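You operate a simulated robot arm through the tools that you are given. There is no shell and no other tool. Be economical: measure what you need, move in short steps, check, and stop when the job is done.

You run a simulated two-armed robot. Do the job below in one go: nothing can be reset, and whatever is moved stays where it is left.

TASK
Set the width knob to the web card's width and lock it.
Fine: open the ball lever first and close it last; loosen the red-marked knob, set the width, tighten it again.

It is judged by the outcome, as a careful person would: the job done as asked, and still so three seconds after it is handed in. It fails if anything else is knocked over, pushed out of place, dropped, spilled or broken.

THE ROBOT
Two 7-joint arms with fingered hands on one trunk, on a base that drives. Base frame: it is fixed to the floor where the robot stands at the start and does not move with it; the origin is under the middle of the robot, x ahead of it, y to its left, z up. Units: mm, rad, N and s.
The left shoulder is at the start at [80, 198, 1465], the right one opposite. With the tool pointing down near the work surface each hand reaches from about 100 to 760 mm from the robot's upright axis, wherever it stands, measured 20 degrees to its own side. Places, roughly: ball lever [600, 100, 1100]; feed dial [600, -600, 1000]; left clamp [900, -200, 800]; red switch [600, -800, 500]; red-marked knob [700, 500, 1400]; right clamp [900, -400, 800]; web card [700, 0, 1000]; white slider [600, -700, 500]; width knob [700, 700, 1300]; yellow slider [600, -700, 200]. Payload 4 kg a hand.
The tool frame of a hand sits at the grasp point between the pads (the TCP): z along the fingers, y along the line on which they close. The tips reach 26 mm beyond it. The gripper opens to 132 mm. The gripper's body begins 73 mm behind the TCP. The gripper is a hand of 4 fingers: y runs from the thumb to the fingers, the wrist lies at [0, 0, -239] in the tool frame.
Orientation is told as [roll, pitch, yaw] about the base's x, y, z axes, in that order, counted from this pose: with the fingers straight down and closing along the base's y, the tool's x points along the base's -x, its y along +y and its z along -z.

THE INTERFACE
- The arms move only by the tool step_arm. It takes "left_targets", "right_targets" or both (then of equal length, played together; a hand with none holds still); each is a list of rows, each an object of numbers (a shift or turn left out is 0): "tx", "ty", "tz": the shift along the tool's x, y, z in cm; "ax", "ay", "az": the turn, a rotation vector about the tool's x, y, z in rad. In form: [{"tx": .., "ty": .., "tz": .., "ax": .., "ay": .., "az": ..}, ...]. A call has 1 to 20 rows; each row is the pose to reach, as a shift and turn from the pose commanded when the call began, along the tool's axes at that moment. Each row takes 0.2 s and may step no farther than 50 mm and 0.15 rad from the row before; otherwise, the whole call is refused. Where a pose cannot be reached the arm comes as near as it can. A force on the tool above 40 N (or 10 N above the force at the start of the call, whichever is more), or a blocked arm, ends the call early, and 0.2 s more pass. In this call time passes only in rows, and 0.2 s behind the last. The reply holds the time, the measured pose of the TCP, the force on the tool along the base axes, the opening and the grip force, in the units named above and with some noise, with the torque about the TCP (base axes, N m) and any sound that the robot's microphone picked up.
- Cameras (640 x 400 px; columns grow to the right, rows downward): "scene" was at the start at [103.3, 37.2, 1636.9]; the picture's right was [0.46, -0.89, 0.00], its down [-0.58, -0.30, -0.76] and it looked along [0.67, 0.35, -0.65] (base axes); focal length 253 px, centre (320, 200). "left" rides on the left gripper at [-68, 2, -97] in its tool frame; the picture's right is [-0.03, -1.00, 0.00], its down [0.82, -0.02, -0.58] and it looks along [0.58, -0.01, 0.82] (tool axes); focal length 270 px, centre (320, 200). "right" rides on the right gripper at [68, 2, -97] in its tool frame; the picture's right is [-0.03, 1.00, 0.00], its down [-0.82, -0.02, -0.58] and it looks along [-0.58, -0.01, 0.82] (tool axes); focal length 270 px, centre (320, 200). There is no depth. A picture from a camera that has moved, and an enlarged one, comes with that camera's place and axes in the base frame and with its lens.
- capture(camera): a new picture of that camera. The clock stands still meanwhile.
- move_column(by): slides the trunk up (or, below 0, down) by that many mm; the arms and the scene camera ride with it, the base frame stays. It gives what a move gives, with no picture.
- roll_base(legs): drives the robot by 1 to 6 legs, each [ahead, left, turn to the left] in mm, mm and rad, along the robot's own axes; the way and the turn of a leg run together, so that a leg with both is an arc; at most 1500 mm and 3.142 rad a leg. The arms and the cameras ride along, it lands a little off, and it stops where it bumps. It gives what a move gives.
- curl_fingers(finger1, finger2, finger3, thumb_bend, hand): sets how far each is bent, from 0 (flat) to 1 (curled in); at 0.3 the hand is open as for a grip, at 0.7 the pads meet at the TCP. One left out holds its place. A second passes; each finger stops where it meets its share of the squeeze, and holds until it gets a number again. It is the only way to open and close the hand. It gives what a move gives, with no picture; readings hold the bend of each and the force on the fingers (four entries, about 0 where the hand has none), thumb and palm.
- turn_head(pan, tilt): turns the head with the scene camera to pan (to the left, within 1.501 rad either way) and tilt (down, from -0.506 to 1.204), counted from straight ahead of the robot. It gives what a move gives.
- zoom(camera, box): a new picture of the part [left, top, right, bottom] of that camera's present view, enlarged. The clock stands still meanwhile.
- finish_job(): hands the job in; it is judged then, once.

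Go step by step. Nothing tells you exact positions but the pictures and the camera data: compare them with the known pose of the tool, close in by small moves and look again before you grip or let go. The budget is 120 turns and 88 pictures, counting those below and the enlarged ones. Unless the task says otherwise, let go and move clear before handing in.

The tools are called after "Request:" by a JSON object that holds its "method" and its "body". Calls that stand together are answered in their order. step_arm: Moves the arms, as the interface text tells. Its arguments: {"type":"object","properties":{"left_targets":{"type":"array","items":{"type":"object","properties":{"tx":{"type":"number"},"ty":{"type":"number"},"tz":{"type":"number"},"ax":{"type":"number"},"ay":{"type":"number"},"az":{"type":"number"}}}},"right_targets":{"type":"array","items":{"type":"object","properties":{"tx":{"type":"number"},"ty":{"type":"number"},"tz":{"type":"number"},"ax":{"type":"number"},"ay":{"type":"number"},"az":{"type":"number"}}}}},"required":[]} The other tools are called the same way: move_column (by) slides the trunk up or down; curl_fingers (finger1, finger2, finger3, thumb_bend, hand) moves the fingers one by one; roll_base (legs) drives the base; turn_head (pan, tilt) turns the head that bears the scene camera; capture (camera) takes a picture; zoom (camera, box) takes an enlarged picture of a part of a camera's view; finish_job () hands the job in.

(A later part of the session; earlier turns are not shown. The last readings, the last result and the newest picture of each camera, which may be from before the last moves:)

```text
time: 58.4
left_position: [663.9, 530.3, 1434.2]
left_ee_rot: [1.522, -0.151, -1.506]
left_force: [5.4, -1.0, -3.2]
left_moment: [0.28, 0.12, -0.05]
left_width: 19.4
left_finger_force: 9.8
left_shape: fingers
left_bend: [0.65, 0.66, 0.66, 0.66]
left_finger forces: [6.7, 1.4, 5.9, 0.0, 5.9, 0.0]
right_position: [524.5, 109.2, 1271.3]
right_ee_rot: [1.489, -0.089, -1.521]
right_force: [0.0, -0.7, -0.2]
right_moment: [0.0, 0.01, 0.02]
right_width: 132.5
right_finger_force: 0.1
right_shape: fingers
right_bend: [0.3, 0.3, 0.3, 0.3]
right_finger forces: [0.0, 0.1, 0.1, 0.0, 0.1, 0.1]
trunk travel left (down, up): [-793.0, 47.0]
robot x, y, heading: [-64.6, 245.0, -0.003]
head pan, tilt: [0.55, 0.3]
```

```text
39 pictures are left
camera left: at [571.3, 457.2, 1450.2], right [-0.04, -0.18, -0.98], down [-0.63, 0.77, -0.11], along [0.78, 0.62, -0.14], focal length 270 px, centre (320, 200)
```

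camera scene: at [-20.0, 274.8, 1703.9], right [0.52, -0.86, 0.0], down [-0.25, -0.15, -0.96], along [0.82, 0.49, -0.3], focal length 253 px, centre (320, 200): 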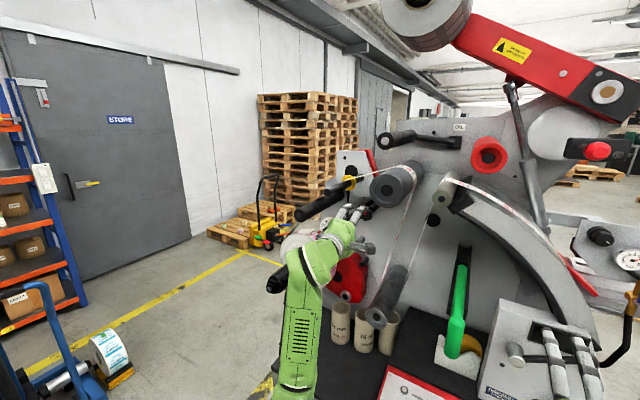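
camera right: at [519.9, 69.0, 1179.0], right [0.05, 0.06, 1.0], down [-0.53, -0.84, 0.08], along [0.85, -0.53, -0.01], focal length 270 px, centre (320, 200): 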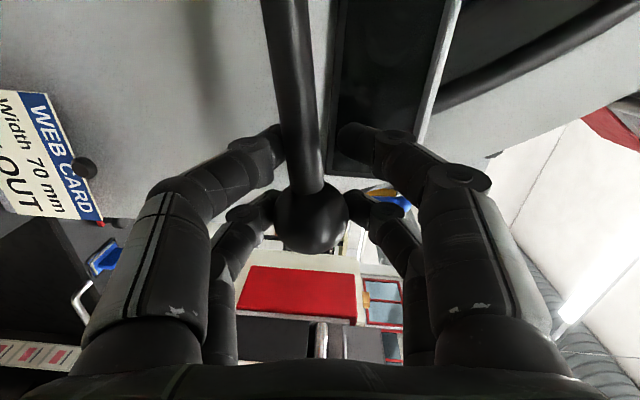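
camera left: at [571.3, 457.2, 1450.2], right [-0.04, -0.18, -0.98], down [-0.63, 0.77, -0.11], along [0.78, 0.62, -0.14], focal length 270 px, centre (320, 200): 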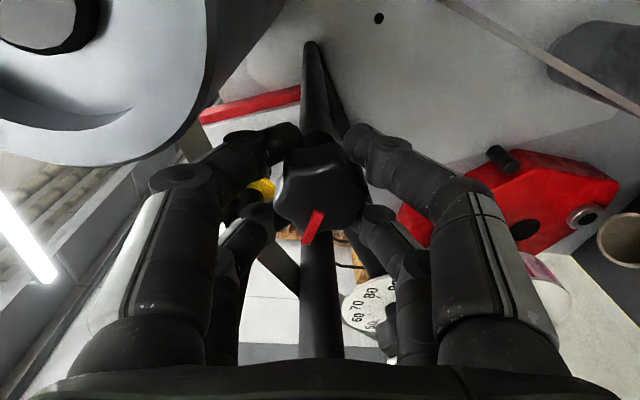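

The knob reached a stop after about 1.2 rad (torque rose and it slipped slightly in the grip), so it's loosened. I'll open partway (the roller is near) and withdraw.

Request:
{"method": "curl_fingers", "body": {"hand": "left", "finger1": 0.55, "finger2": 0.55, "finger3": 0.55, "thumb_bend": 0.52}}

Request:
{"method": "roll_base", "body": {"legs": [[-70, 0, 0]]}}

Request:
{"method": "capture", "body": {"camera": "left"}}

```text
time: 59.4
left_position: [660.9, 528.2, 1438.4]
left_ee_rot: [1.523, -0.149, -1.504]
left_force: [0.0, 0.2, 0.4]
left_moment: [-0.03, -0.01, 0.01]
left_width: 53.7
left_finger_force: 0.1
left_shape: fingers
left_bend: [0.55, 0.55, 0.55, 0.52]
left_finger forces: [0.0, 0.0, 0.1, 0.1, 0.1, 0.1]
right_position: [521.5, 109.8, 1271.5]
right_ee_rot: [1.491, -0.089, -1.522]
right_force: [0.9, 0.1, 0.0]
right_moment: [0.0, -0.01, -0.03]
right_width: 132.6
right_finger_force: 0.1
right_shape: fingers
right_bend: [0.3, 0.3, 0.3, 0.3]
right_finger forces: [0.1, 0.0, 0.0, 0.0, 0.0, 0.1]
trunk travel left (down, up): [-793.0, 47.0]
robot x, y, heading: [-67.6, 240.7, -0.007]
head pan, tilt: [0.55, 0.3]
```

```text
time: 60.4
left_position: [605.0, 533.1, 1428.2]
left_ee_rot: [1.512, -0.148, -1.5]
left_force: [0.6, 0.5, -0.2]
left_moment: [0.04, -0.01, 0.0]
left_width: 53.6
left_finger_force: 0.1
left_shape: fingers
left_bend: [0.55, 0.55, 0.55, 0.52]
left_finger forces: [0.1, 0.1, 0.0, 0.0, 0.1, 0.1]
right_position: [465.3, 110.6, 1266.0]
right_ee_rot: [1.48, -0.089, -1.518]
right_force: [0.7, -1.1, -0.1]
right_moment: [-0.02, -0.04, -0.01]
right_width: 132.5
right_finger_force: 0.1
right_shape: fingers
right_bend: [0.3, 0.3, 0.3, 0.3]
right_finger forces: [0.1, 0.0, 0.0, 0.1, 0.1, 0.0]
trunk travel left (down, up): [-793.0, 47.0]
robot x, y, heading: [-136.3, 244.8, -0.005]
head pan, tilt: [0.55, 0.3]
```

```text
38 pictures are left
camera left: at [513.2, 458.9, 1444.2], right [-0.05, -0.18, -0.98], down [-0.63, 0.77, -0.11], along [0.77, 0.62, -0.15], focal length 270 px, centre (320, 200)
```

left: 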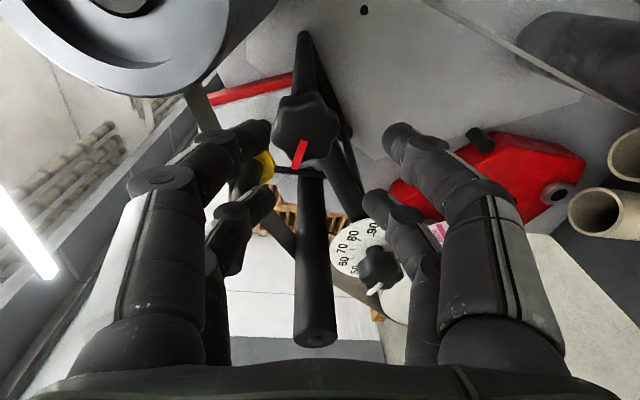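

The red line now points left, so the knob is loose. Next I lower the trunk 93 mm and drive 135 mm left to face the width knob.

Request:
{"method": "move_column", "body": {"by": -93}}

Request:
{"method": "roll_base", "body": {"legs": [[0, 135, 0]]}}

Request:
{"method": "capture", "body": {"camera": "left"}}

Request:
{"method": "capture", "body": {"camera": "scene"}}

```text
time: 61.7
left_position: [593.5, 531.1, 1342.5]
left_ee_rot: [1.52, -0.149, -1.503]
left_force: [0.5, 0.3, -0.5]
left_moment: [-0.01, -0.04, 0.0]
left_width: 54.0
left_finger_force: 0.0
left_shape: fingers
left_bend: [0.55, 0.55, 0.55, 0.52]
left_finger forces: [0.0, 0.1, 0.0, 0.1, 0.1, 0.1]
right_position: [454.8, 112.7, 1179.2]
right_ee_rot: [1.489, -0.089, -1.52]
right_force: [0.1, -0.1, -0.4]
right_moment: [0.03, -0.01, 0.02]
right_width: 132.3
right_finger_force: 0.1
right_shape: fingers
right_bend: [0.3, 0.3, 0.3, 0.3]
right_finger forces: [0.0, 0.0, 0.0, 0.1, 0.0, 0.0]
trunk travel left (down, up): [-700.0, 140.0]
robot x, y, heading: [-132.7, 238.4, -0.006]
head pan, tilt: [0.55, 0.3]
```

```text
time: 63.0
left_position: [592.9, 663.5, 1343.2]
left_ee_rot: [1.521, -0.146, -1.504]
left_force: [-0.7, 0.1, -0.1]
left_moment: [0.0, 0.0, 0.04]
left_width: 53.4
left_finger_force: 0.0
left_shape: fingers
left_bend: [0.55, 0.55, 0.55, 0.52]
left_finger forces: [0.1, 0.1, 0.0, 0.1, 0.0, 0.0]
right_position: [453.6, 245.3, 1179.1]
right_ee_rot: [1.491, -0.088, -1.522]
right_force: [0.7, 0.0, -0.5]
right_moment: [0.0, 0.01, 0.02]
right_width: 133.2
right_finger_force: 0.1
right_shape: fingers
right_bend: [0.3, 0.3, 0.3, 0.3]
right_finger forces: [0.0, 0.0, 0.0, 0.0, 0.1, 0.0]
trunk travel left (down, up): [-700.0, 140.0]
robot x, y, heading: [-132.1, 378.6, -0.003]
head pan, tilt: [0.55, 0.3]
```

```text
37 pictures are left
camera left: at [500.4, 590.4, 1358.6], right [-0.04, -0.17, -0.98], down [-0.63, 0.77, -0.11], along [0.78, 0.62, -0.14], focal length 270 px, centre (320, 200)
```

left: 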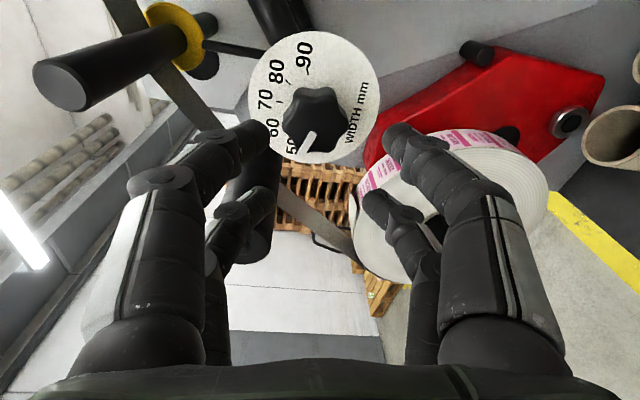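

```text
36 pictures are left
camera scene: at [-26.5, 421.8, 1599.0], right [0.52, -0.86, 0.0], down [-0.25, -0.15, -0.96], along [0.82, 0.49, -0.29], focal length 253 px, centre (320, 200)
```

scene: 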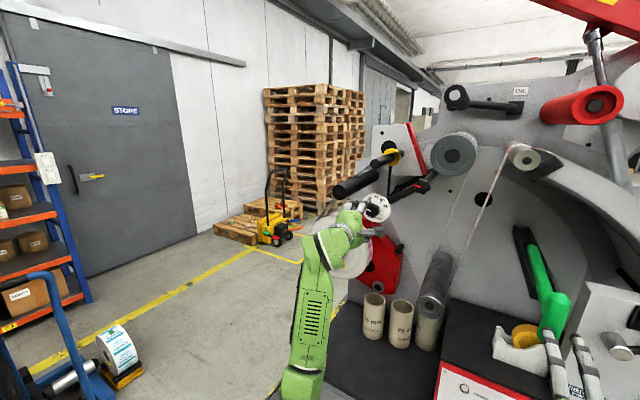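

The width knob at (681, 664, 1342) is straight ahead of the hand. I'll zoom in on the dial to read pointer and ticks.

Request:
{"method": "zoom", "body": {"camera": "left", "box": [230, 20, 400, 170]}}

```text
2.67 times, centred on (315, 95) of left
camera zoom: at [500.4, 590.4, 1358.6], right [-0.04, -0.17, -0.98], down [-0.63, 0.77, -0.11], along [0.78, 0.62, -0.14], focal length 721 px, centre (333, 480)
```

zoom: 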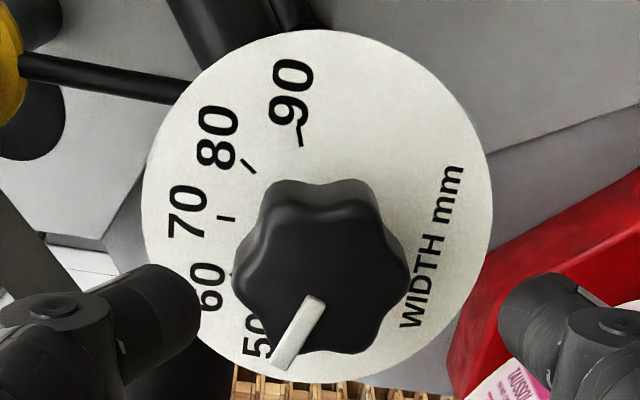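

The pointer stands near 54; 70 looks to be at the top. I'll open slightly and drive forward 62 mm, then check.

Request:
{"method": "curl_fingers", "body": {"hand": "left", "finger1": 0.5, "finger2": 0.5, "finger3": 0.5, "thumb_bend": 0.5}}

Request:
{"method": "roll_base", "body": {"legs": [[62, 0, 0]]}}

Request:
{"method": "capture", "body": {"camera": "left"}}

```text
time: 64.0
left_position: [592.2, 666.2, 1343.0]
left_ee_rot: [1.523, -0.148, -1.504]
left_force: [-0.2, 0.4, -0.4]
left_moment: [-0.02, -0.02, 0.0]
left_width: 65.5
left_finger_force: 0.0
left_shape: fingers
left_bend: [0.5, 0.5, 0.5, 0.5]
left_finger forces: [0.0, 0.1, 0.0, 0.1, 0.1, 0.0]
right_position: [452.2, 246.4, 1178.3]
right_ee_rot: [1.49, -0.088, -1.521]
right_force: [-0.4, -0.2, -0.3]
right_moment: [-0.02, 0.02, 0.0]
right_width: 133.5
right_finger_force: 0.2
right_shape: fingers
right_bend: [0.3, 0.3, 0.3, 0.3]
right_finger forces: [0.0, 0.0, 0.0, 0.1, 0.1, 0.0]
trunk travel left (down, up): [-700.0, 140.0]
robot x, y, heading: [-135.9, 376.9, -0.009]
head pan, tilt: [0.55, 0.3]
```

```text
time: 65.0
left_position: [634.7, 664.4, 1346.0]
left_ee_rot: [1.527, -0.148, -1.508]
left_force: [1.0, -0.9, -1.3]
left_moment: [-0.05, -0.06, 0.04]
left_width: 65.7
left_finger_force: 0.0
left_shape: fingers
left_bend: [0.5, 0.5, 0.5, 0.5]
left_finger forces: [0.0, 0.1, 0.0, 0.1, 0.0, 0.0]
right_position: [492.3, 245.6, 1192.5]
right_ee_rot: [1.522, -0.089, -1.524]
right_force: [-40.0, 0.1, 3.7]
right_moment: [-0.13, -4.35, 0.44]
right_width: 167.3
right_finger_force: 42.2
right_shape: fingers
right_bend: [0.01, 0.07, 0.3, 0.3]
right_finger forces: [47.4, 36.9, 0.1, 0.0, 0.1, 0.0]
trunk travel left (down, up): [-700.0, 140.0]
robot x, y, heading: [-87.6, 379.3, -0.01]
head pan, tilt: [0.55, 0.3]
stopped in leg 1: the force on the tool passed its limit at 52 N (the readings are from after the stop); the commanded pose is now the measured one
```

```text
34 pictures are left
camera left: at [541.0, 591.9, 1361.3], right [-0.03, -0.17, -0.98], down [-0.63, 0.77, -0.12], along [0.78, 0.61, -0.13], focal length 270 px, centre (320, 200)
```

left: 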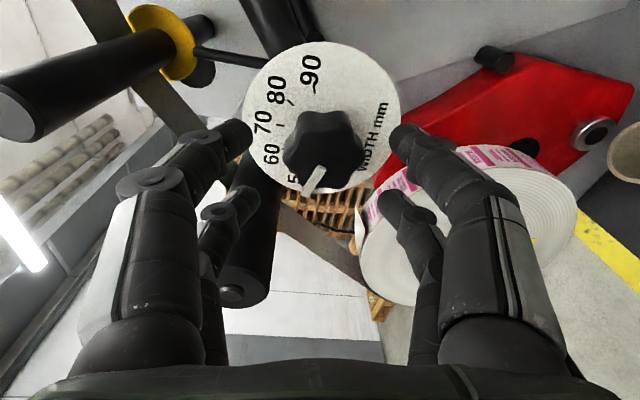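

The right hand's fingers bumped something, probably the green handle. I'll back the base off at once and look.

Request:
{"method": "roll_base", "body": {"legs": [[-45, 0, 0]]}}

Request:
{"method": "turn_head", "body": {"pan": 0.1, "tilt": 0.6}}

Request:
{"method": "capture", "body": {"camera": "scene"}}

Request:
{"method": "capture", "body": {"camera": "right"}}

```text
time: 65.9
left_position: [603.5, 664.1, 1339.4]
left_ee_rot: [1.516, -0.147, -1.505]
left_force: [-0.4, 0.9, -0.9]
left_moment: [-0.02, -0.01, -0.02]
left_width: 65.3
left_finger_force: 0.0
left_shape: fingers
left_bend: [0.5, 0.5, 0.5, 0.5]
left_finger forces: [0.0, 0.0, 0.1, 0.0, 0.0, 0.1]
right_position: [459.8, 247.0, 1182.8]
right_ee_rot: [1.498, -0.091, -1.522]
right_force: [0.0, 0.0, -1.3]
right_moment: [0.03, 0.06, -0.02]
right_width: 141.6
right_finger_force: 3.2
right_shape: fingers
right_bend: [0.27, 0.28, 0.3, 0.3]
right_finger forces: [2.9, 3.2, 0.1, 0.1, 0.0, 0.1]
trunk travel left (down, up): [-700.0, 140.0]
robot x, y, heading: [-133.0, 377.7, -0.003]
head pan, tilt: [0.55, 0.3]
```

```text
time: 66.8
left_position: [594.5, 664.7, 1343.6]
left_ee_rot: [1.523, -0.148, -1.506]
left_force: [-0.5, -0.1, -1.4]
left_moment: [0.01, -0.01, -0.01]
left_width: 65.5
left_finger_force: 0.1
left_shape: fingers
left_bend: [0.5, 0.5, 0.5, 0.5]
left_finger forces: [0.1, 0.0, 0.0, 0.0, 0.1, 0.0]
right_position: [453.8, 245.5, 1185.1]
right_ee_rot: [1.504, -0.091, -1.525]
right_force: [0.4, 0.5, -0.3]
right_moment: [0.03, -0.01, -0.01]
right_width: 140.6
right_finger_force: 0.1
right_shape: fingers
right_bend: [0.28, 0.26, 0.3, 0.3]
right_finger forces: [0.1, 0.1, 0.0, 0.0, 0.1, 0.0]
trunk travel left (down, up): [-700.0, 140.0]
robot x, y, heading: [-130.9, 380.0, -0.013]
head pan, tilt: [0.099, 0.6]
```

```text
33 pictures are left
camera scene: at [-17.2, 385.2, 1571.6], right [0.09, -1.0, 0.0], down [-0.56, -0.05, -0.83], along [0.82, 0.08, -0.56], focal length 253 px, centre (320, 200)
```

scene: 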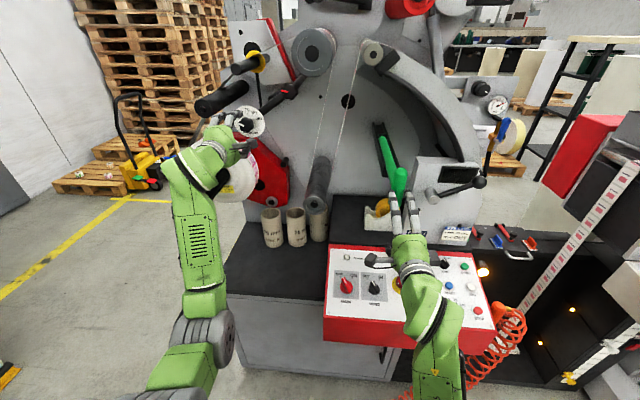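

```text
32 pictures are left
camera right: at [354.1, 310.3, 1187.2], right [0.06, 0.07, 1.0], down [-0.54, -0.84, 0.09], along [0.84, -0.54, -0.02], focal length 270 px, centre (320, 200)
```

right: 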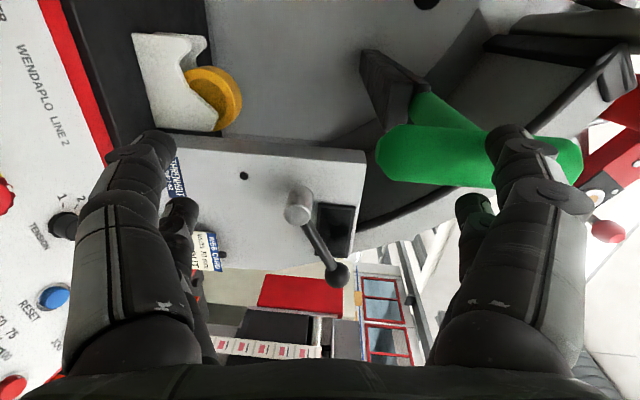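

The right hand hit the green grip (at about x 502) head-on; it looks to be in the same place. I'll zoom in to compare before stowing the right arm.

Request:
{"method": "zoom", "body": {"camera": "scene", "box": [340, 100, 500, 240]}}

```text
2.86 times, centred on (420, 170) of scene
camera zoom: at [-17.2, 385.2, 1571.6], right [0.09, -1.0, 0.0], down [-0.56, -0.05, -0.83], along [0.82, 0.08, -0.56], focal length 722 px, centre (34, 286)
```

zoom: 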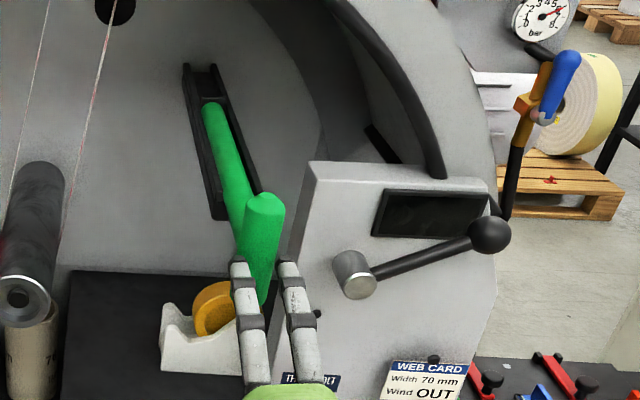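

The green lever sits in the same place in its slot, so no harm done. I'll move the right hand 150 mm to the right, clear of it.

Request:
{"method": "step_arm", "body": {"right_targets": [{"tz": -1.5}, {"tz": -1.5, "tx": -3}, {"tz": -1.5, "tx": -6.5}, {"tz": -1.5, "tx": -10}, {"tz": -1.5, "tx": -13}, {"tz": -1.5, "tx": -15}]}}

Request:
{"method": "curl_fingers", "body": {"hand": "right", "finger1": 0.3, "finger2": 0.3}}

Request:
{"method": "capture", "body": {"camera": "scene"}}

```text
time: 68.2
left_position: [597.8, 663.8, 1344.1]
left_ee_rot: [1.522, -0.147, -1.506]
left_force: [0.3, 0.2, 0.2]
left_moment: [-0.02, -0.02, 0.01]
left_width: 65.5
left_finger_force: 0.1
left_shape: fingers
left_bend: [0.5, 0.5, 0.5, 0.5]
left_finger forces: [0.0, 0.1, 0.0, 0.1, 0.0, 0.0]
right_position: [463.4, 157.1, 1226.9]
right_ee_rot: [1.496, -0.083, -1.535]
right_force: [1.4, 0.7, -0.7]
right_moment: [0.01, -0.06, -0.02]
right_width: 140.7
right_finger_force: 0.1
right_shape: fingers
right_bend: [0.28, 0.26, 0.3, 0.3]
right_finger forces: [0.0, 0.1, 0.0, 0.1, 0.0, 0.0]
right hand out of reach, approached as far as the arm can: row 4, 5, 6
trunk travel left (down, up): [-700.0, 140.0]
robot x, y, heading: [-136.5, 381.9, -0.009]
head pan, tilt: [0.099, 0.6]
```

```text
time: 69.2
left_position: [596.2, 664.7, 1343.4]
left_ee_rot: [1.523, -0.148, -1.503]
left_force: [-0.7, -0.7, -0.7]
left_moment: [0.0, 0.0, 0.0]
left_width: 65.4
left_finger_force: 0.1
left_shape: fingers
left_bend: [0.5, 0.5, 0.5, 0.5]
left_finger forces: [0.0, 0.1, 0.0, 0.0, 0.1, 0.0]
right_position: [462.1, 157.3, 1229.7]
right_ee_rot: [1.5, -0.082, -1.535]
right_force: [-0.9, 0.1, 0.5]
right_moment: [0.02, -0.01, 0.01]
right_width: 133.2
right_finger_force: 0.0
right_shape: fingers
right_bend: [0.3, 0.3, 0.3, 0.3]
right_finger forces: [0.1, 0.1, 0.0, 0.0, 0.0, 0.0]
trunk travel left (down, up): [-700.0, 140.0]
robot x, y, heading: [-131.7, 378.8, -0.012]
head pan, tilt: [0.099, 0.6]
```

```text
30 pictures are left
camera scene: at [-16.2, 385.5, 1571.5], right [0.09, -1.0, 0.0], down [-0.56, -0.05, -0.83], along [0.82, 0.08, -0.56], focal length 253 px, centre (320, 200)
```

scene: 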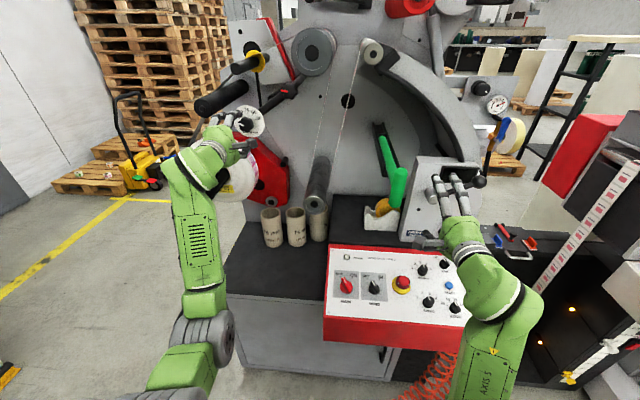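

The right hand is clear of the green grip now. I'll drive forward 72 mm towards the width knob.

Request:
{"method": "roll_base", "body": {"legs": [[72, 0, 0]]}}

Request:
{"method": "capture", "body": {"camera": "left"}}

```text
time: 70.2
left_position: [657.8, 665.9, 1347.8]
left_ee_rot: [1.536, -0.146, -1.504]
left_force: [-6.2, 0.4, -0.1]
left_moment: [-0.01, -0.23, -0.06]
left_width: 66.1
left_finger_force: 3.4
left_shape: fingers
left_bend: [0.51, 0.5, 0.5, 0.5]
left_finger forces: [6.3, 0.0, 0.0, 0.0, 0.0, 0.1]
right_position: [527.8, 158.3, 1226.7]
right_ee_rot: [1.493, -0.081, -1.534]
right_force: [1.0, -0.4, -0.7]
right_moment: [-0.01, -0.03, -0.02]
right_width: 133.2
right_finger_force: 0.2
right_shape: fingers
right_bend: [0.3, 0.3, 0.3, 0.3]
right_finger forces: [0.0, 0.0, 0.1, 0.1, 0.0, 0.0]
trunk travel left (down, up): [-700.0, 140.0]
robot x, y, heading: [-64.9, 380.5, -0.003]
head pan, tilt: [0.099, 0.6]
stopped in leg 1: the force on the tool passed its limit at 114 N (the readings are from after the stop); the commanded pose is now the measured one
```

```text
29 pictures are left
camera left: at [565.0, 593.1, 1361.6], right [-0.02, -0.17, -0.98], down [-0.63, 0.77, -0.12], along [0.78, 0.62, -0.13], focal length 270 px, centre (320, 200)
```

left: 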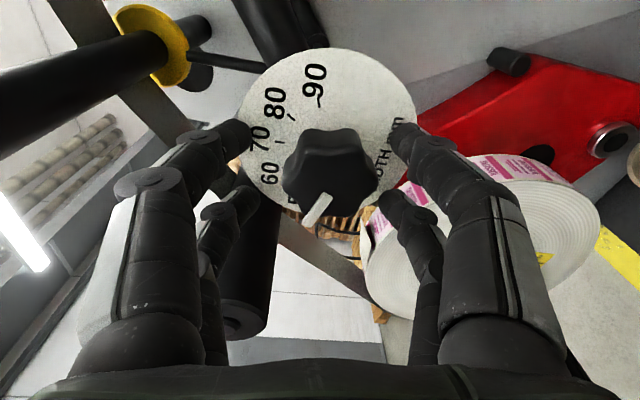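

The fingertip met the dial plate, so the hand is deep enough. I'll ease back 5 mm and close on the knob.

Request:
{"method": "step_arm", "body": {"left_targets": [{"tz": -0.5}]}}

Request:
{"method": "curl_fingers", "body": {"hand": "left", "finger1": 0.68, "finger2": 0.68, "finger3": 0.68, "thumb_bend": 0.68}}

Request:
{"method": "capture", "body": {"camera": "left"}}

```text
time: 70.6
left_position: [646.8, 664.7, 1352.3]
left_ee_rot: [1.539, -0.146, -1.507]
left_force: [-0.5, 1.0, 0.0]
left_moment: [0.02, 0.04, -0.02]
left_width: 66.2
left_finger_force: 0.0
left_shape: fingers
left_bend: [0.5, 0.5, 0.5, 0.5]
left_finger forces: [0.0, 0.1, 0.0, 0.0, 0.0, 0.0]
right_position: [523.7, 157.8, 1229.2]
right_ee_rot: [1.499, -0.081, -1.535]
right_force: [0.2, 0.2, 0.3]
right_moment: [0.0, -0.04, -0.01]
right_width: 133.3
right_finger_force: 0.1
right_shape: fingers
right_bend: [0.3, 0.3, 0.3, 0.3]
right_finger forces: [0.0, 0.0, 0.0, 0.0, 0.0, 0.0]
trunk travel left (down, up): [-700.0, 140.0]
robot x, y, heading: [-68.4, 380.5, -0.009]
head pan, tilt: [0.099, 0.6]
```

```text
time: 71.6
left_position: [651.5, 665.1, 1347.6]
left_ee_rot: [1.535, -0.146, -1.507]
left_force: [-3.8, -2.3, -11.5]
left_moment: [0.12, 0.32, -0.13]
left_width: 32.6
left_finger_force: 10.1
left_shape: fingers
left_bend: [0.63, 0.68, 0.67, 0.62]
left_finger forces: [3.7, 0.1, 1.1, 0.1, 13.8, 0.0]
right_position: [525.3, 157.1, 1228.0]
right_ee_rot: [1.497, -0.081, -1.532]
right_force: [-0.4, 0.7, 0.3]
right_moment: [0.0, 0.03, 0.0]
right_width: 133.0
right_finger_force: 0.1
right_shape: fingers
right_bend: [0.3, 0.3, 0.3, 0.3]
right_finger forces: [0.0, 0.1, 0.0, 0.0, 0.0, 0.0]
trunk travel left (down, up): [-700.0, 140.0]
robot x, y, heading: [-69.1, 377.2, -0.006]
head pan, tilt: [0.099, 0.6]
```

```text
28 pictures are left
camera left: at [557.2, 592.3, 1362.5], right [-0.02, -0.17, -0.98], down [-0.63, 0.77, -0.12], along [0.78, 0.62, -0.13], focal length 270 px, centre (320, 200)
```

left: 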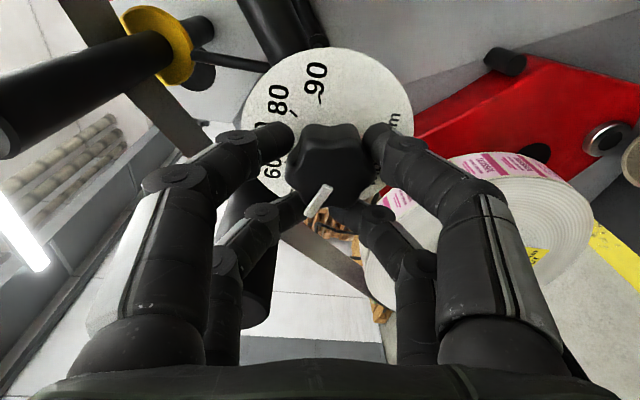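

The hand sits about 5 mm high on the knob. I'll lower it, push forward a touch and re-close for an even grip.

Request:
{"method": "step_arm", "body": {"left_targets": [{"ty": -0.4, "tz": 0.2}, {"ty": -0.7, "tz": 0.5}]}}

Request:
{"method": "curl_fingers", "body": {"hand": "left", "finger1": 0.7, "finger2": 0.7, "finger3": 0.7, "thumb_bend": 0.7}}

```text
time: 72.2
left_position: [650.8, 665.3, 1345.7]
left_ee_rot: [1.543, -0.146, -1.507]
left_force: [-9.2, -1.3, -2.8]
left_moment: [0.04, 0.08, -0.15]
left_width: 32.6
left_finger_force: 9.1
left_shape: fingers
left_bend: [0.62, 0.68, 0.68, 0.64]
left_finger forces: [7.0, 0.1, 0.9, 0.0, 10.1, 0.1]
right_position: [524.1, 157.0, 1230.1]
right_ee_rot: [1.502, -0.083, -1.535]
right_force: [0.3, -0.1, -0.1]
right_moment: [0.0, 0.01, 0.01]
right_width: 133.0
right_finger_force: 0.0
right_shape: fingers
right_bend: [0.3, 0.3, 0.3, 0.3]
right_finger forces: [0.0, 0.0, 0.1, 0.0, 0.0, 0.1]
trunk travel left (down, up): [-700.0, 140.0]
robot x, y, heading: [-71.1, 380.2, -0.009]
head pan, tilt: [0.099, 0.6]
```

```text
time: 73.2
left_position: [651.0, 664.6, 1345.2]
left_ee_rot: [1.539, -0.147, -1.507]
left_force: [-8.6, -0.5, -1.9]
left_moment: [0.04, 0.05, -0.12]
left_width: 32.0
left_finger_force: 11.7
left_shape: fingers
left_bend: [0.62, 0.69, 0.69, 0.65]
left_finger forces: [9.1, 1.0, 1.2, 0.0, 11.6, 0.0]
right_position: [523.2, 156.5, 1229.4]
right_ee_rot: [1.498, -0.081, -1.534]
right_force: [-0.1, 0.1, -1.1]
right_moment: [0.0, 0.02, -0.02]
right_width: 133.1
right_finger_force: 0.1
right_shape: fingers
right_bend: [0.3, 0.3, 0.3, 0.3]
right_finger forces: [0.0, 0.1, 0.1, 0.0, 0.1, 0.0]
trunk travel left (down, up): [-700.0, 140.0]
robot x, y, heading: [-68.5, 378.9, -0.009]
head pan, tilt: [0.099, 0.6]
```

The grip is firmer now. I'll turn clockwise 0.6 rad and look.

Request:
{"method": "step_arm", "body": {"left_targets": [{"az": 0.12}, {"az": 0.24}, {"az": 0.36}, {"az": 0.48}, {"az": 0.6}]}}

Request:
{"method": "capture", "body": {"camera": "left"}}

```text
time: 74.4
left_position: [650.5, 665.0, 1345.5]
left_ee_rot: [1.538, 0.457, -1.525]
left_force: [-1.7, 0.8, 8.3]
left_moment: [0.0, -0.37, -0.06]
left_width: 32.2
left_finger_force: 11.0
left_shape: fingers
left_bend: [0.62, 0.68, 0.7, 0.65]
left_finger forces: [10.7, 3.1, 1.1, 0.0, 7.4, 0.1]
right_position: [523.8, 157.7, 1229.4]
right_ee_rot: [1.5, -0.08, -1.534]
right_force: [0.8, -0.7, 1.6]
right_moment: [-0.01, 0.05, 0.01]
right_width: 133.3
right_finger_force: 0.0
right_shape: fingers
right_bend: [0.3, 0.3, 0.3, 0.3]
right_finger forces: [0.1, 0.1, 0.1, 0.0, 0.1, 0.0]
trunk travel left (down, up): [-700.0, 140.0]
robot x, y, heading: [-68.1, 380.7, -0.005]
head pan, tilt: [0.099, 0.6]
```

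```text
27 pictures are left
camera left: at [556.5, 596.8, 1318.4], right [-0.05, 0.42, -0.91], down [-0.61, 0.71, 0.36], along [0.79, 0.57, 0.22], focal length 270 px, centre (320, 200)
```

left: 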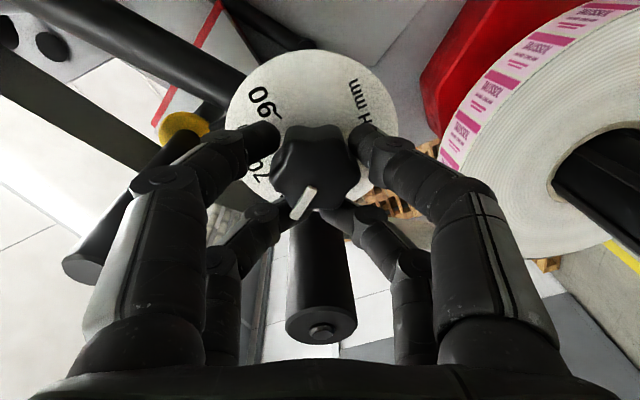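

The pointer follows the hand. The tick geometry says 70 is exactly straight up with about 36.5° per 10 mm; the pointer is at about 39° left of it now, so I turn 0.67 rad more.

Request:
{"method": "step_arm", "body": {"left_targets": [{"az": 0.14}, {"az": 0.28}, {"az": 0.42}, {"az": 0.55}, {"az": 0.67}]}}

Request:
{"method": "zoom", "body": {"camera": "left", "box": [220, 100, 420, 260]}}

```text
time: 75.6
left_position: [649.6, 664.0, 1349.0]
left_ee_rot: [1.516, 1.127, -1.559]
left_force: [4.0, 4.7, 26.0]
left_moment: [-0.17, -0.63, 0.05]
left_width: 31.1
left_finger_force: 19.8
left_shape: fingers
left_bend: [0.6, 0.68, 0.7, 0.66]
left_finger forces: [7.8, 23.7, 3.0, 0.1, 5.8, 0.0]
right_position: [521.7, 157.0, 1230.5]
right_ee_rot: [1.501, -0.08, -1.534]
right_force: [0.6, -0.2, 0.1]
right_moment: [0.01, 0.01, -0.02]
right_width: 133.3
right_finger_force: 0.1
right_shape: fingers
right_bend: [0.3, 0.3, 0.3, 0.3]
right_finger forces: [0.0, 0.0, 0.1, 0.0, 0.0, 0.0]
trunk travel left (down, up): [-700.0, 140.0]
robot x, y, heading: [-73.2, 378.3, 0.0]
head pan, tilt: [0.099, 0.6]
```

```text
2.50 times, centred on (320, 180) of left
camera zoom: at [553.2, 627.1, 1288.0], right [-0.07, 0.89, -0.45], down [-0.58, 0.33, 0.74], along [0.81, 0.31, 0.5], focal length 676 px, centre (320, 250)
```

zoom: 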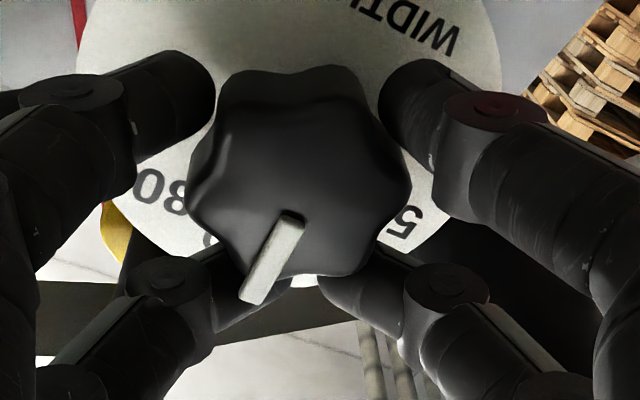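

The pointer is about 3° short of vertical, and the hand is being pushed upward. I'll let it ride up 4 mm, add 0.06 rad, and then check again.

Request:
{"method": "step_arm", "body": {"left_targets": [{"tx": 0.36, "ty": 0.17}, {"tx": 0.36, "ty": 0.17, "az": 0.06}]}}

Request:
{"method": "zoom", "body": {"camera": "left", "box": [240, 120, 400, 240]}}

```text
time: 76.2
left_position: [649.6, 662.6, 1349.2]
left_ee_rot: [1.49, 1.184, -1.585]
left_force: [0.9, 1.9, 18.2]
left_moment: [-0.12, -0.48, 0.0]
left_width: 31.1
left_finger_force: 17.0
left_shape: fingers
left_bend: [0.6, 0.69, 0.7, 0.66]
left_finger forces: [7.6, 18.7, 1.7, 0.0, 7.0, 0.0]
right_position: [520.8, 155.8, 1230.5]
right_ee_rot: [1.498, -0.079, -1.536]
right_force: [0.9, 0.6, 0.5]
right_moment: [-0.01, -0.02, 0.02]
right_width: 133.2
right_finger_force: 0.1
right_shape: fingers
right_bend: [0.3, 0.3, 0.3, 0.3]
right_finger forces: [0.0, 0.0, 0.0, 0.0, 0.0, 0.1]
trunk travel left (down, up): [-700.0, 140.0]
robot x, y, heading: [-69.6, 379.6, -0.009]
head pan, tilt: [0.099, 0.6]
```

```text
3.33 times, centred on (320, 180) of left
camera zoom: at [552.9, 630.5, 1287.8], right [-0.07, 0.91, -0.4], down [-0.57, 0.29, 0.77], along [0.82, 0.28, 0.5], focal length 901 px, centre (320, 267)
```

zoom: 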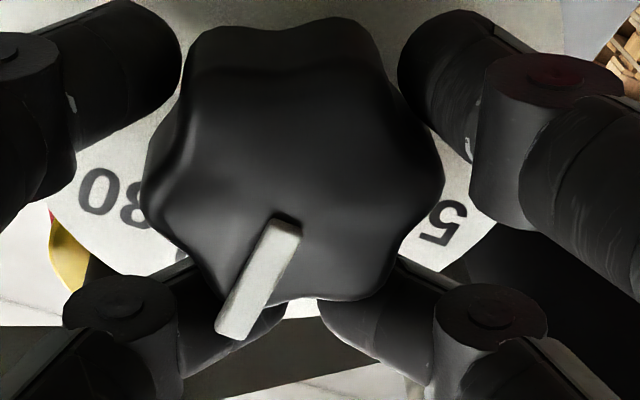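

The pointer now reads within about ±3° of vertical. I'll release, back off, and check with a clean view.

Request:
{"method": "curl_fingers", "body": {"hand": "left", "finger1": 0.5, "finger2": 0.5, "finger3": 0.5, "thumb_bend": 0.5}}

Request:
{"method": "roll_base", "body": {"legs": [[-70, 0, 0]]}}

Request:
{"method": "turn_head", "body": {"pan": 0.4, "tilt": 0.35}}

Request:
{"method": "zoom", "body": {"camera": "left", "box": [240, 60, 400, 180]}}

Request:
{"method": "zoom", "body": {"camera": "scene", "box": [280, 140, 380, 220]}}

```text
time: 77.2
left_position: [653.7, 663.8, 1345.8]
left_ee_rot: [1.481, 1.182, -1.593]
left_force: [0.0, 0.4, 0.3]
left_moment: [-0.01, -0.01, 0.04]
left_width: 65.4
left_finger_force: 0.1
left_shape: fingers
left_bend: [0.5, 0.5, 0.5, 0.5]
left_finger forces: [0.0, 0.0, 0.0, 0.0, 0.0, 0.0]
right_position: [526.4, 157.2, 1227.8]
right_ee_rot: [1.498, -0.08, -1.534]
right_force: [-0.6, 1.0, -1.0]
right_moment: [-0.01, -0.03, 0.02]
right_width: 133.2
right_finger_force: 0.0
right_shape: fingers
right_bend: [0.3, 0.3, 0.3, 0.3]
right_finger forces: [0.0, 0.1, 0.0, 0.0, 0.0, 0.0]
trunk travel left (down, up): [-700.0, 140.0]
robot x, y, heading: [-66.9, 376.3, -0.009]
head pan, tilt: [0.099, 0.6]
```

```text
time: 78.3
left_position: [594.9, 663.5, 1341.7]
left_ee_rot: [1.46, 1.181, -1.615]
left_force: [0.0, 0.1, 0.0]
left_moment: [0.01, 0.0, 0.04]
left_width: 65.3
left_finger_force: 0.1
left_shape: fingers
left_bend: [0.5, 0.5, 0.5, 0.5]
left_finger forces: [0.0, 0.0, 0.0, 0.0, 0.1, 0.1]
right_position: [464.1, 156.1, 1225.1]
right_ee_rot: [1.489, -0.081, -1.533]
right_force: [0.9, -1.3, -0.6]
right_moment: [0.01, -0.03, 0.0]
right_width: 133.1
right_finger_force: 0.1
right_shape: fingers
right_bend: [0.3, 0.3, 0.3, 0.3]
right_finger forces: [0.1, 0.0, 0.0, 0.0, 0.1, 0.0]
trunk travel left (down, up): [-700.0, 140.0]
robot x, y, heading: [-139.0, 377.8, -0.004]
head pan, tilt: [0.099, 0.6]
```

```text
time: 79.1
left_position: [584.3, 664.1, 1348.0]
left_ee_rot: [1.485, 1.182, -1.593]
left_force: [-0.5, 0.6, 0.0]
left_moment: [-0.02, 0.0, 0.01]
left_width: 65.2
left_finger_force: 0.1
left_shape: fingers
left_bend: [0.5, 0.5, 0.5, 0.5]
left_finger forces: [0.0, 0.1, 0.0, 0.0, 0.1, 0.0]
right_position: [454.4, 156.2, 1229.7]
right_ee_rot: [1.496, -0.081, -1.535]
right_force: [-0.4, 0.4, -0.7]
right_moment: [-0.02, -0.01, 0.0]
right_width: 133.3
right_finger_force: 0.0
right_shape: fingers
right_bend: [0.3, 0.3, 0.3, 0.3]
right_finger forces: [0.0, 0.0, 0.1, 0.0, 0.1, 0.0]
trunk travel left (down, up): [-700.0, 140.0]
robot x, y, heading: [-136.2, 380.3, -0.007]
head pan, tilt: [0.4, 0.351]
```

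```text
3.33 times, centred on (320, 120) of left
camera zoom: at [485.5, 630.6, 1286.7], right [-0.07, 0.91, -0.4], down [-0.57, 0.29, 0.77], along [0.82, 0.28, 0.5], focal length 901 px, centre (320, 467)
```

zoom: 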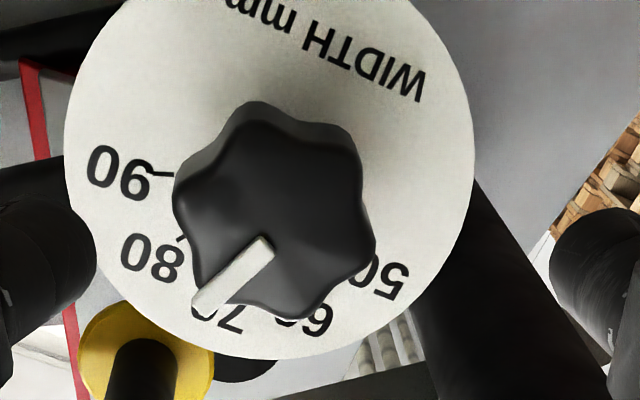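

```text
5.00 times, centred on (330, 180) of scene
camera zoom: at [-27.5, 412.3, 1594.3], right [0.38, -0.92, 0.0], down [-0.32, -0.13, -0.94], along [0.87, 0.36, -0.34], focal length 1264 px, centre (270, 300)
```

zoom: 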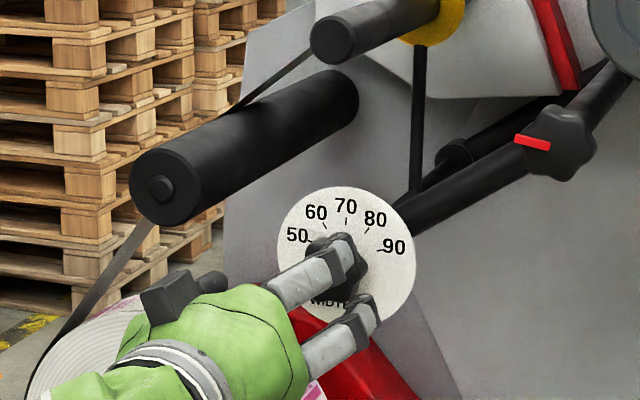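

On release the knob seems to have been dragged clockwise past 70, to maybe 76–78. I'll drop the hand out of the way and check with the head camera.

Request:
{"method": "step_arm", "body": {"left_targets": [{"tx": -2.3, "tz": -0.5}, {"tx": -4.6, "tz": -1}, {"tx": -7, "tz": -1}]}}

Request:
{"method": "zoom", "body": {"camera": "scene", "box": [310, 160, 370, 210]}}

```text
time: 79.9
left_position: [572.2, 636.9, 1282.3]
left_ee_rot: [1.486, 1.184, -1.589]
left_force: [-0.5, -0.3, 0.6]
left_moment: [-0.03, -0.01, 0.02]
left_width: 65.2
left_finger_force: 0.1
left_shape: fingers
left_bend: [0.5, 0.5, 0.5, 0.5]
left_finger forces: [0.1, 0.1, 0.0, 0.1, 0.0, 0.1]
right_position: [453.7, 157.4, 1228.1]
right_ee_rot: [1.499, -0.081, -1.538]
right_force: [0.5, -0.8, -0.3]
right_moment: [-0.01, 0.02, -0.02]
right_width: 133.5
right_finger_force: 0.1
right_shape: fingers
right_bend: [0.3, 0.3, 0.3, 0.3]
right_finger forces: [0.0, 0.1, 0.1, 0.0, 0.0, 0.0]
trunk travel left (down, up): [-700.0, 140.0]
robot x, y, heading: [-137.4, 376.0, -0.008]
head pan, tilt: [0.4, 0.351]
```

```text
8.00 times, centred on (340, 185) of scene
camera zoom: at [-26.4, 412.3, 1594.3], right [0.38, -0.92, 0.0], down [-0.32, -0.13, -0.94], along [0.87, 0.36, -0.34], focal length 2022 px, centre (160, 320)
```

zoom: 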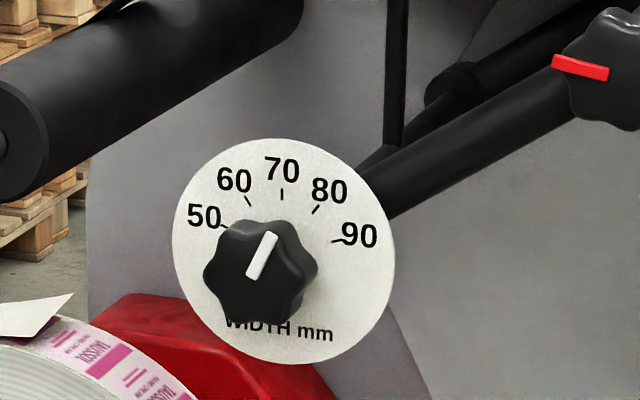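

A clear view: the pointer reads about 20.7° past 70 (about 75.7 mm), and the 70 tick is vertical in this view. I'll regrip better centred and turn back 0.36 rad.

Request:
{"method": "step_arm", "body": {"left_targets": [{"tx": 2.2, "tz": 0.3}, {"tx": 4.4, "tz": 0.6}, {"tx": 6.6, "tz": 1.0}]}}

Request:
{"method": "roll_base", "body": {"legs": [[69, 0, 0]]}}

Request:
{"method": "curl_fingers", "body": {"hand": "left", "finger1": 0.6, "finger2": 0.6, "finger3": 0.6, "thumb_bend": 0.6}}

Request:
{"method": "capture", "body": {"camera": "left"}}

```text
time: 80.7
left_position: [587.8, 663.2, 1342.9]
left_ee_rot: [1.475, 1.182, -1.602]
left_force: [-0.8, -0.4, 0.1]
left_moment: [-0.01, -0.01, -0.02]
left_width: 65.4
left_finger_force: 0.1
left_shape: fingers
left_bend: [0.5, 0.5, 0.5, 0.5]
left_finger forces: [0.0, 0.0, 0.0, 0.0, 0.0, 0.1]
right_position: [455.4, 156.8, 1228.8]
right_ee_rot: [1.497, -0.084, -1.535]
right_force: [0.0, 0.0, -0.4]
right_moment: [-0.02, -0.01, 0.02]
right_width: 133.3
right_finger_force: 0.0
right_shape: fingers
right_bend: [0.3, 0.3, 0.3, 0.3]
right_finger forces: [0.0, 0.0, 0.0, 0.1, 0.1, 0.0]
trunk travel left (down, up): [-700.0, 140.0]
robot x, y, heading: [-141.0, 377.6, -0.009]
head pan, tilt: [0.4, 0.351]
```

```text
time: 81.8
left_position: [654.3, 662.2, 1345.8]
left_ee_rot: [1.5, 1.182, -1.583]
left_force: [0.0, 0.2, -0.9]
left_moment: [0.03, -0.02, -0.01]
left_width: 65.8
left_finger_force: 0.0
left_shape: fingers
left_bend: [0.5, 0.5, 0.5, 0.5]
left_finger forces: [0.0, 0.0, 0.0, 0.0, 0.0, 0.0]
right_position: [524.8, 155.1, 1226.4]
right_ee_rot: [1.492, -0.082, -1.536]
right_force: [0.9, 0.2, 0.4]
right_moment: [0.02, -0.04, 0.0]
right_width: 133.3
right_finger_force: 0.1
right_shape: fingers
right_bend: [0.3, 0.3, 0.3, 0.3]
right_finger forces: [0.1, 0.0, 0.0, 0.0, 0.0, 0.0]
trunk travel left (down, up): [-700.0, 140.0]
robot x, y, heading: [-73.1, 374.7, -0.009]
head pan, tilt: [0.4, 0.351]
stopped in leg 1: the force on the tool passed its limit at 168 N (the readings are from after the stop); the commanded pose is now the measured one
```

```text
time: 82.8
left_position: [647.5, 661.3, 1349.0]
left_ee_rot: [1.508, 1.183, -1.575]
left_force: [0.6, -1.8, 0.1]
left_moment: [0.01, -0.06, -0.01]
left_width: 34.9
left_finger_force: 0.6
left_shape: fingers
left_bend: [0.59, 0.6, 0.6, 0.6]
left_finger forces: [1.5, 0.0, 0.0, 0.1, 0.1, 0.0]
right_position: [521.6, 155.0, 1228.1]
right_ee_rot: [1.495, -0.081, -1.535]
right_force: [0.9, 0.8, 0.3]
right_moment: [0.0, 0.01, 0.03]
right_width: 133.2
right_finger_force: 0.1
right_shape: fingers
right_bend: [0.3, 0.3, 0.3, 0.3]
right_finger forces: [0.0, 0.0, 0.0, 0.0, 0.0, 0.1]
trunk travel left (down, up): [-700.0, 140.0]
robot x, y, heading: [-76.8, 372.9, -0.007]
head pan, tilt: [0.4, 0.351]
```

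```text
21 pictures are left
camera left: at [551.7, 628.9, 1287.1], right [-0.06, 0.91, -0.4], down [-0.58, 0.3, 0.76], along [0.82, 0.27, 0.51], focal length 270 px, centre (320, 200)
```

left: 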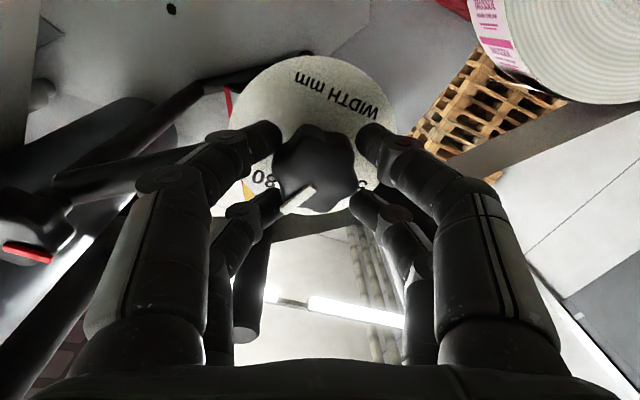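

The plate was touched again, but the pose settled fine with the knob between the fingers. I'll lower the hand 4 mm to centre it, then close.

Request:
{"method": "step_arm", "body": {"left_targets": [{"tx": -0.4, "tz": 0.2}]}}

Request:
{"method": "curl_fingers", "body": {"hand": "left", "finger1": 0.66, "finger2": 0.66, "finger3": 0.66, "thumb_bend": 0.66}}

Request:
{"method": "zoom", "body": {"camera": "left", "box": [240, 120, 400, 240]}}

```text
time: 83.2
left_position: [650.5, 659.5, 1346.7]
left_ee_rot: [1.509, 1.184, -1.574]
left_force: [0.2, -1.6, 0.5]
left_moment: [-0.02, -0.01, 0.0]
left_width: 34.1
left_finger_force: 1.0
left_shape: fingers
left_bend: [0.59, 0.6, 0.6, 0.6]
left_finger forces: [0.4, 0.4, 0.0, 0.0, 0.0, 0.0]
right_position: [522.2, 156.6, 1227.8]
right_ee_rot: [1.495, -0.081, -1.536]
right_force: [0.3, -0.1, 0.3]
right_moment: [0.0, 0.0, -0.01]
right_width: 133.3
right_finger_force: 0.1
right_shape: fingers
right_bend: [0.3, 0.3, 0.3, 0.3]
right_finger forces: [0.1, 0.1, 0.0, 0.0, 0.0, 0.0]
trunk travel left (down, up): [-700.0, 140.0]
robot x, y, heading: [-74.2, 379.3, -0.013]
head pan, tilt: [0.4, 0.351]
```

```text
time: 84.2
left_position: [651.8, 660.2, 1345.6]
left_ee_rot: [1.51, 1.184, -1.575]
left_force: [2.0, -2.7, 3.1]
left_moment: [-0.01, -0.03, -0.04]
left_width: 25.8
left_finger_force: 5.5
left_shape: fingers
left_bend: [0.61, 0.62, 0.64, 0.64]
left_finger forces: [3.4, 3.6, 1.8, 0.0, 2.7, 0.0]
right_position: [521.1, 156.1, 1227.9]
right_ee_rot: [1.495, -0.079, -1.535]
right_force: [-0.3, -0.3, -0.2]
right_moment: [-0.02, 0.04, -0.02]
right_width: 133.4
right_finger_force: 0.1
right_shape: fingers
right_bend: [0.3, 0.3, 0.3, 0.3]
right_finger forces: [0.1, 0.0, 0.0, 0.0, 0.0, 0.0]
trunk travel left (down, up): [-700.0, 140.0]
robot x, y, heading: [-78.1, 380.0, -0.008]
head pan, tilt: [0.4, 0.351]
```

```text
3.33 times, centred on (320, 180) of left
camera zoom: at [554.4, 627.4, 1283.3], right [-0.06, 0.91, -0.4], down [-0.58, 0.3, 0.76], along [0.81, 0.27, 0.51], focal length 901 px, centre (320, 267)
```

zoom: 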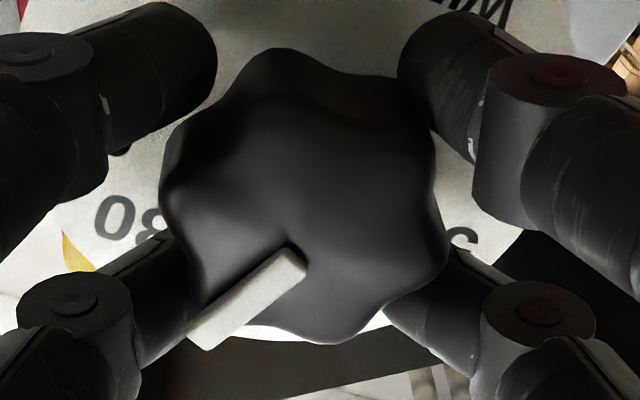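

The grip is even now. I'll turn counter-clockwise 0.37 rad.

Request:
{"method": "step_arm", "body": {"left_targets": [{"az": -0.12}, {"az": -0.24}, {"az": -0.37}]}}

Request:
{"method": "zoom", "body": {"camera": "left", "box": [240, 120, 400, 240]}}

```text
time: 85.0
left_position: [652.3, 660.4, 1344.8]
left_ee_rot: [1.534, 0.813, -1.545]
left_force: [-0.3, -1.2, -0.7]
left_moment: [0.0, 0.05, -0.09]
left_width: 26.0
left_finger_force: 6.1
left_shape: fingers
left_bend: [0.61, 0.62, 0.64, 0.64]
left_finger forces: [4.3, 2.7, 1.4, 0.0, 4.0, 0.1]
right_position: [520.8, 155.3, 1227.1]
right_ee_rot: [1.495, -0.08, -1.535]
right_force: [0.0, 1.0, 0.8]
right_moment: [0.03, -0.02, 0.01]
right_width: 133.3
right_finger_force: 0.1
right_shape: fingers
right_bend: [0.3, 0.3, 0.3, 0.3]
right_finger forces: [0.0, 0.1, 0.1, 0.1, 0.0, 0.1]
trunk travel left (down, up): [-700.0, 140.0]
robot x, y, heading: [-72.7, 381.6, -0.008]
head pan, tilt: [0.4, 0.351]
```

```text
3.33 times, centred on (320, 180) of left
camera zoom: at [555.9, 606.4, 1297.4], right [-0.05, 0.71, -0.71], down [-0.59, 0.55, 0.59], along [0.8, 0.45, 0.39], focal length 901 px, centre (320, 267)
```

zoom: 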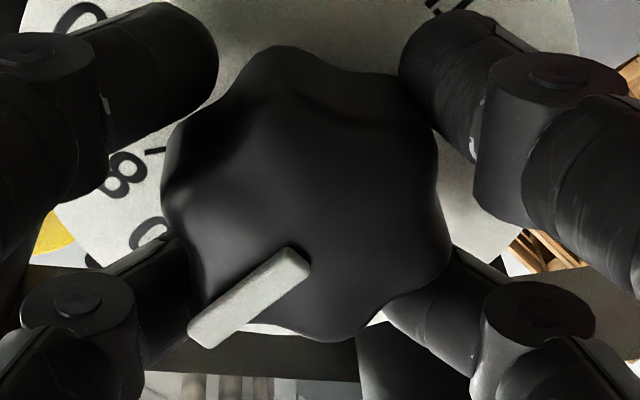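

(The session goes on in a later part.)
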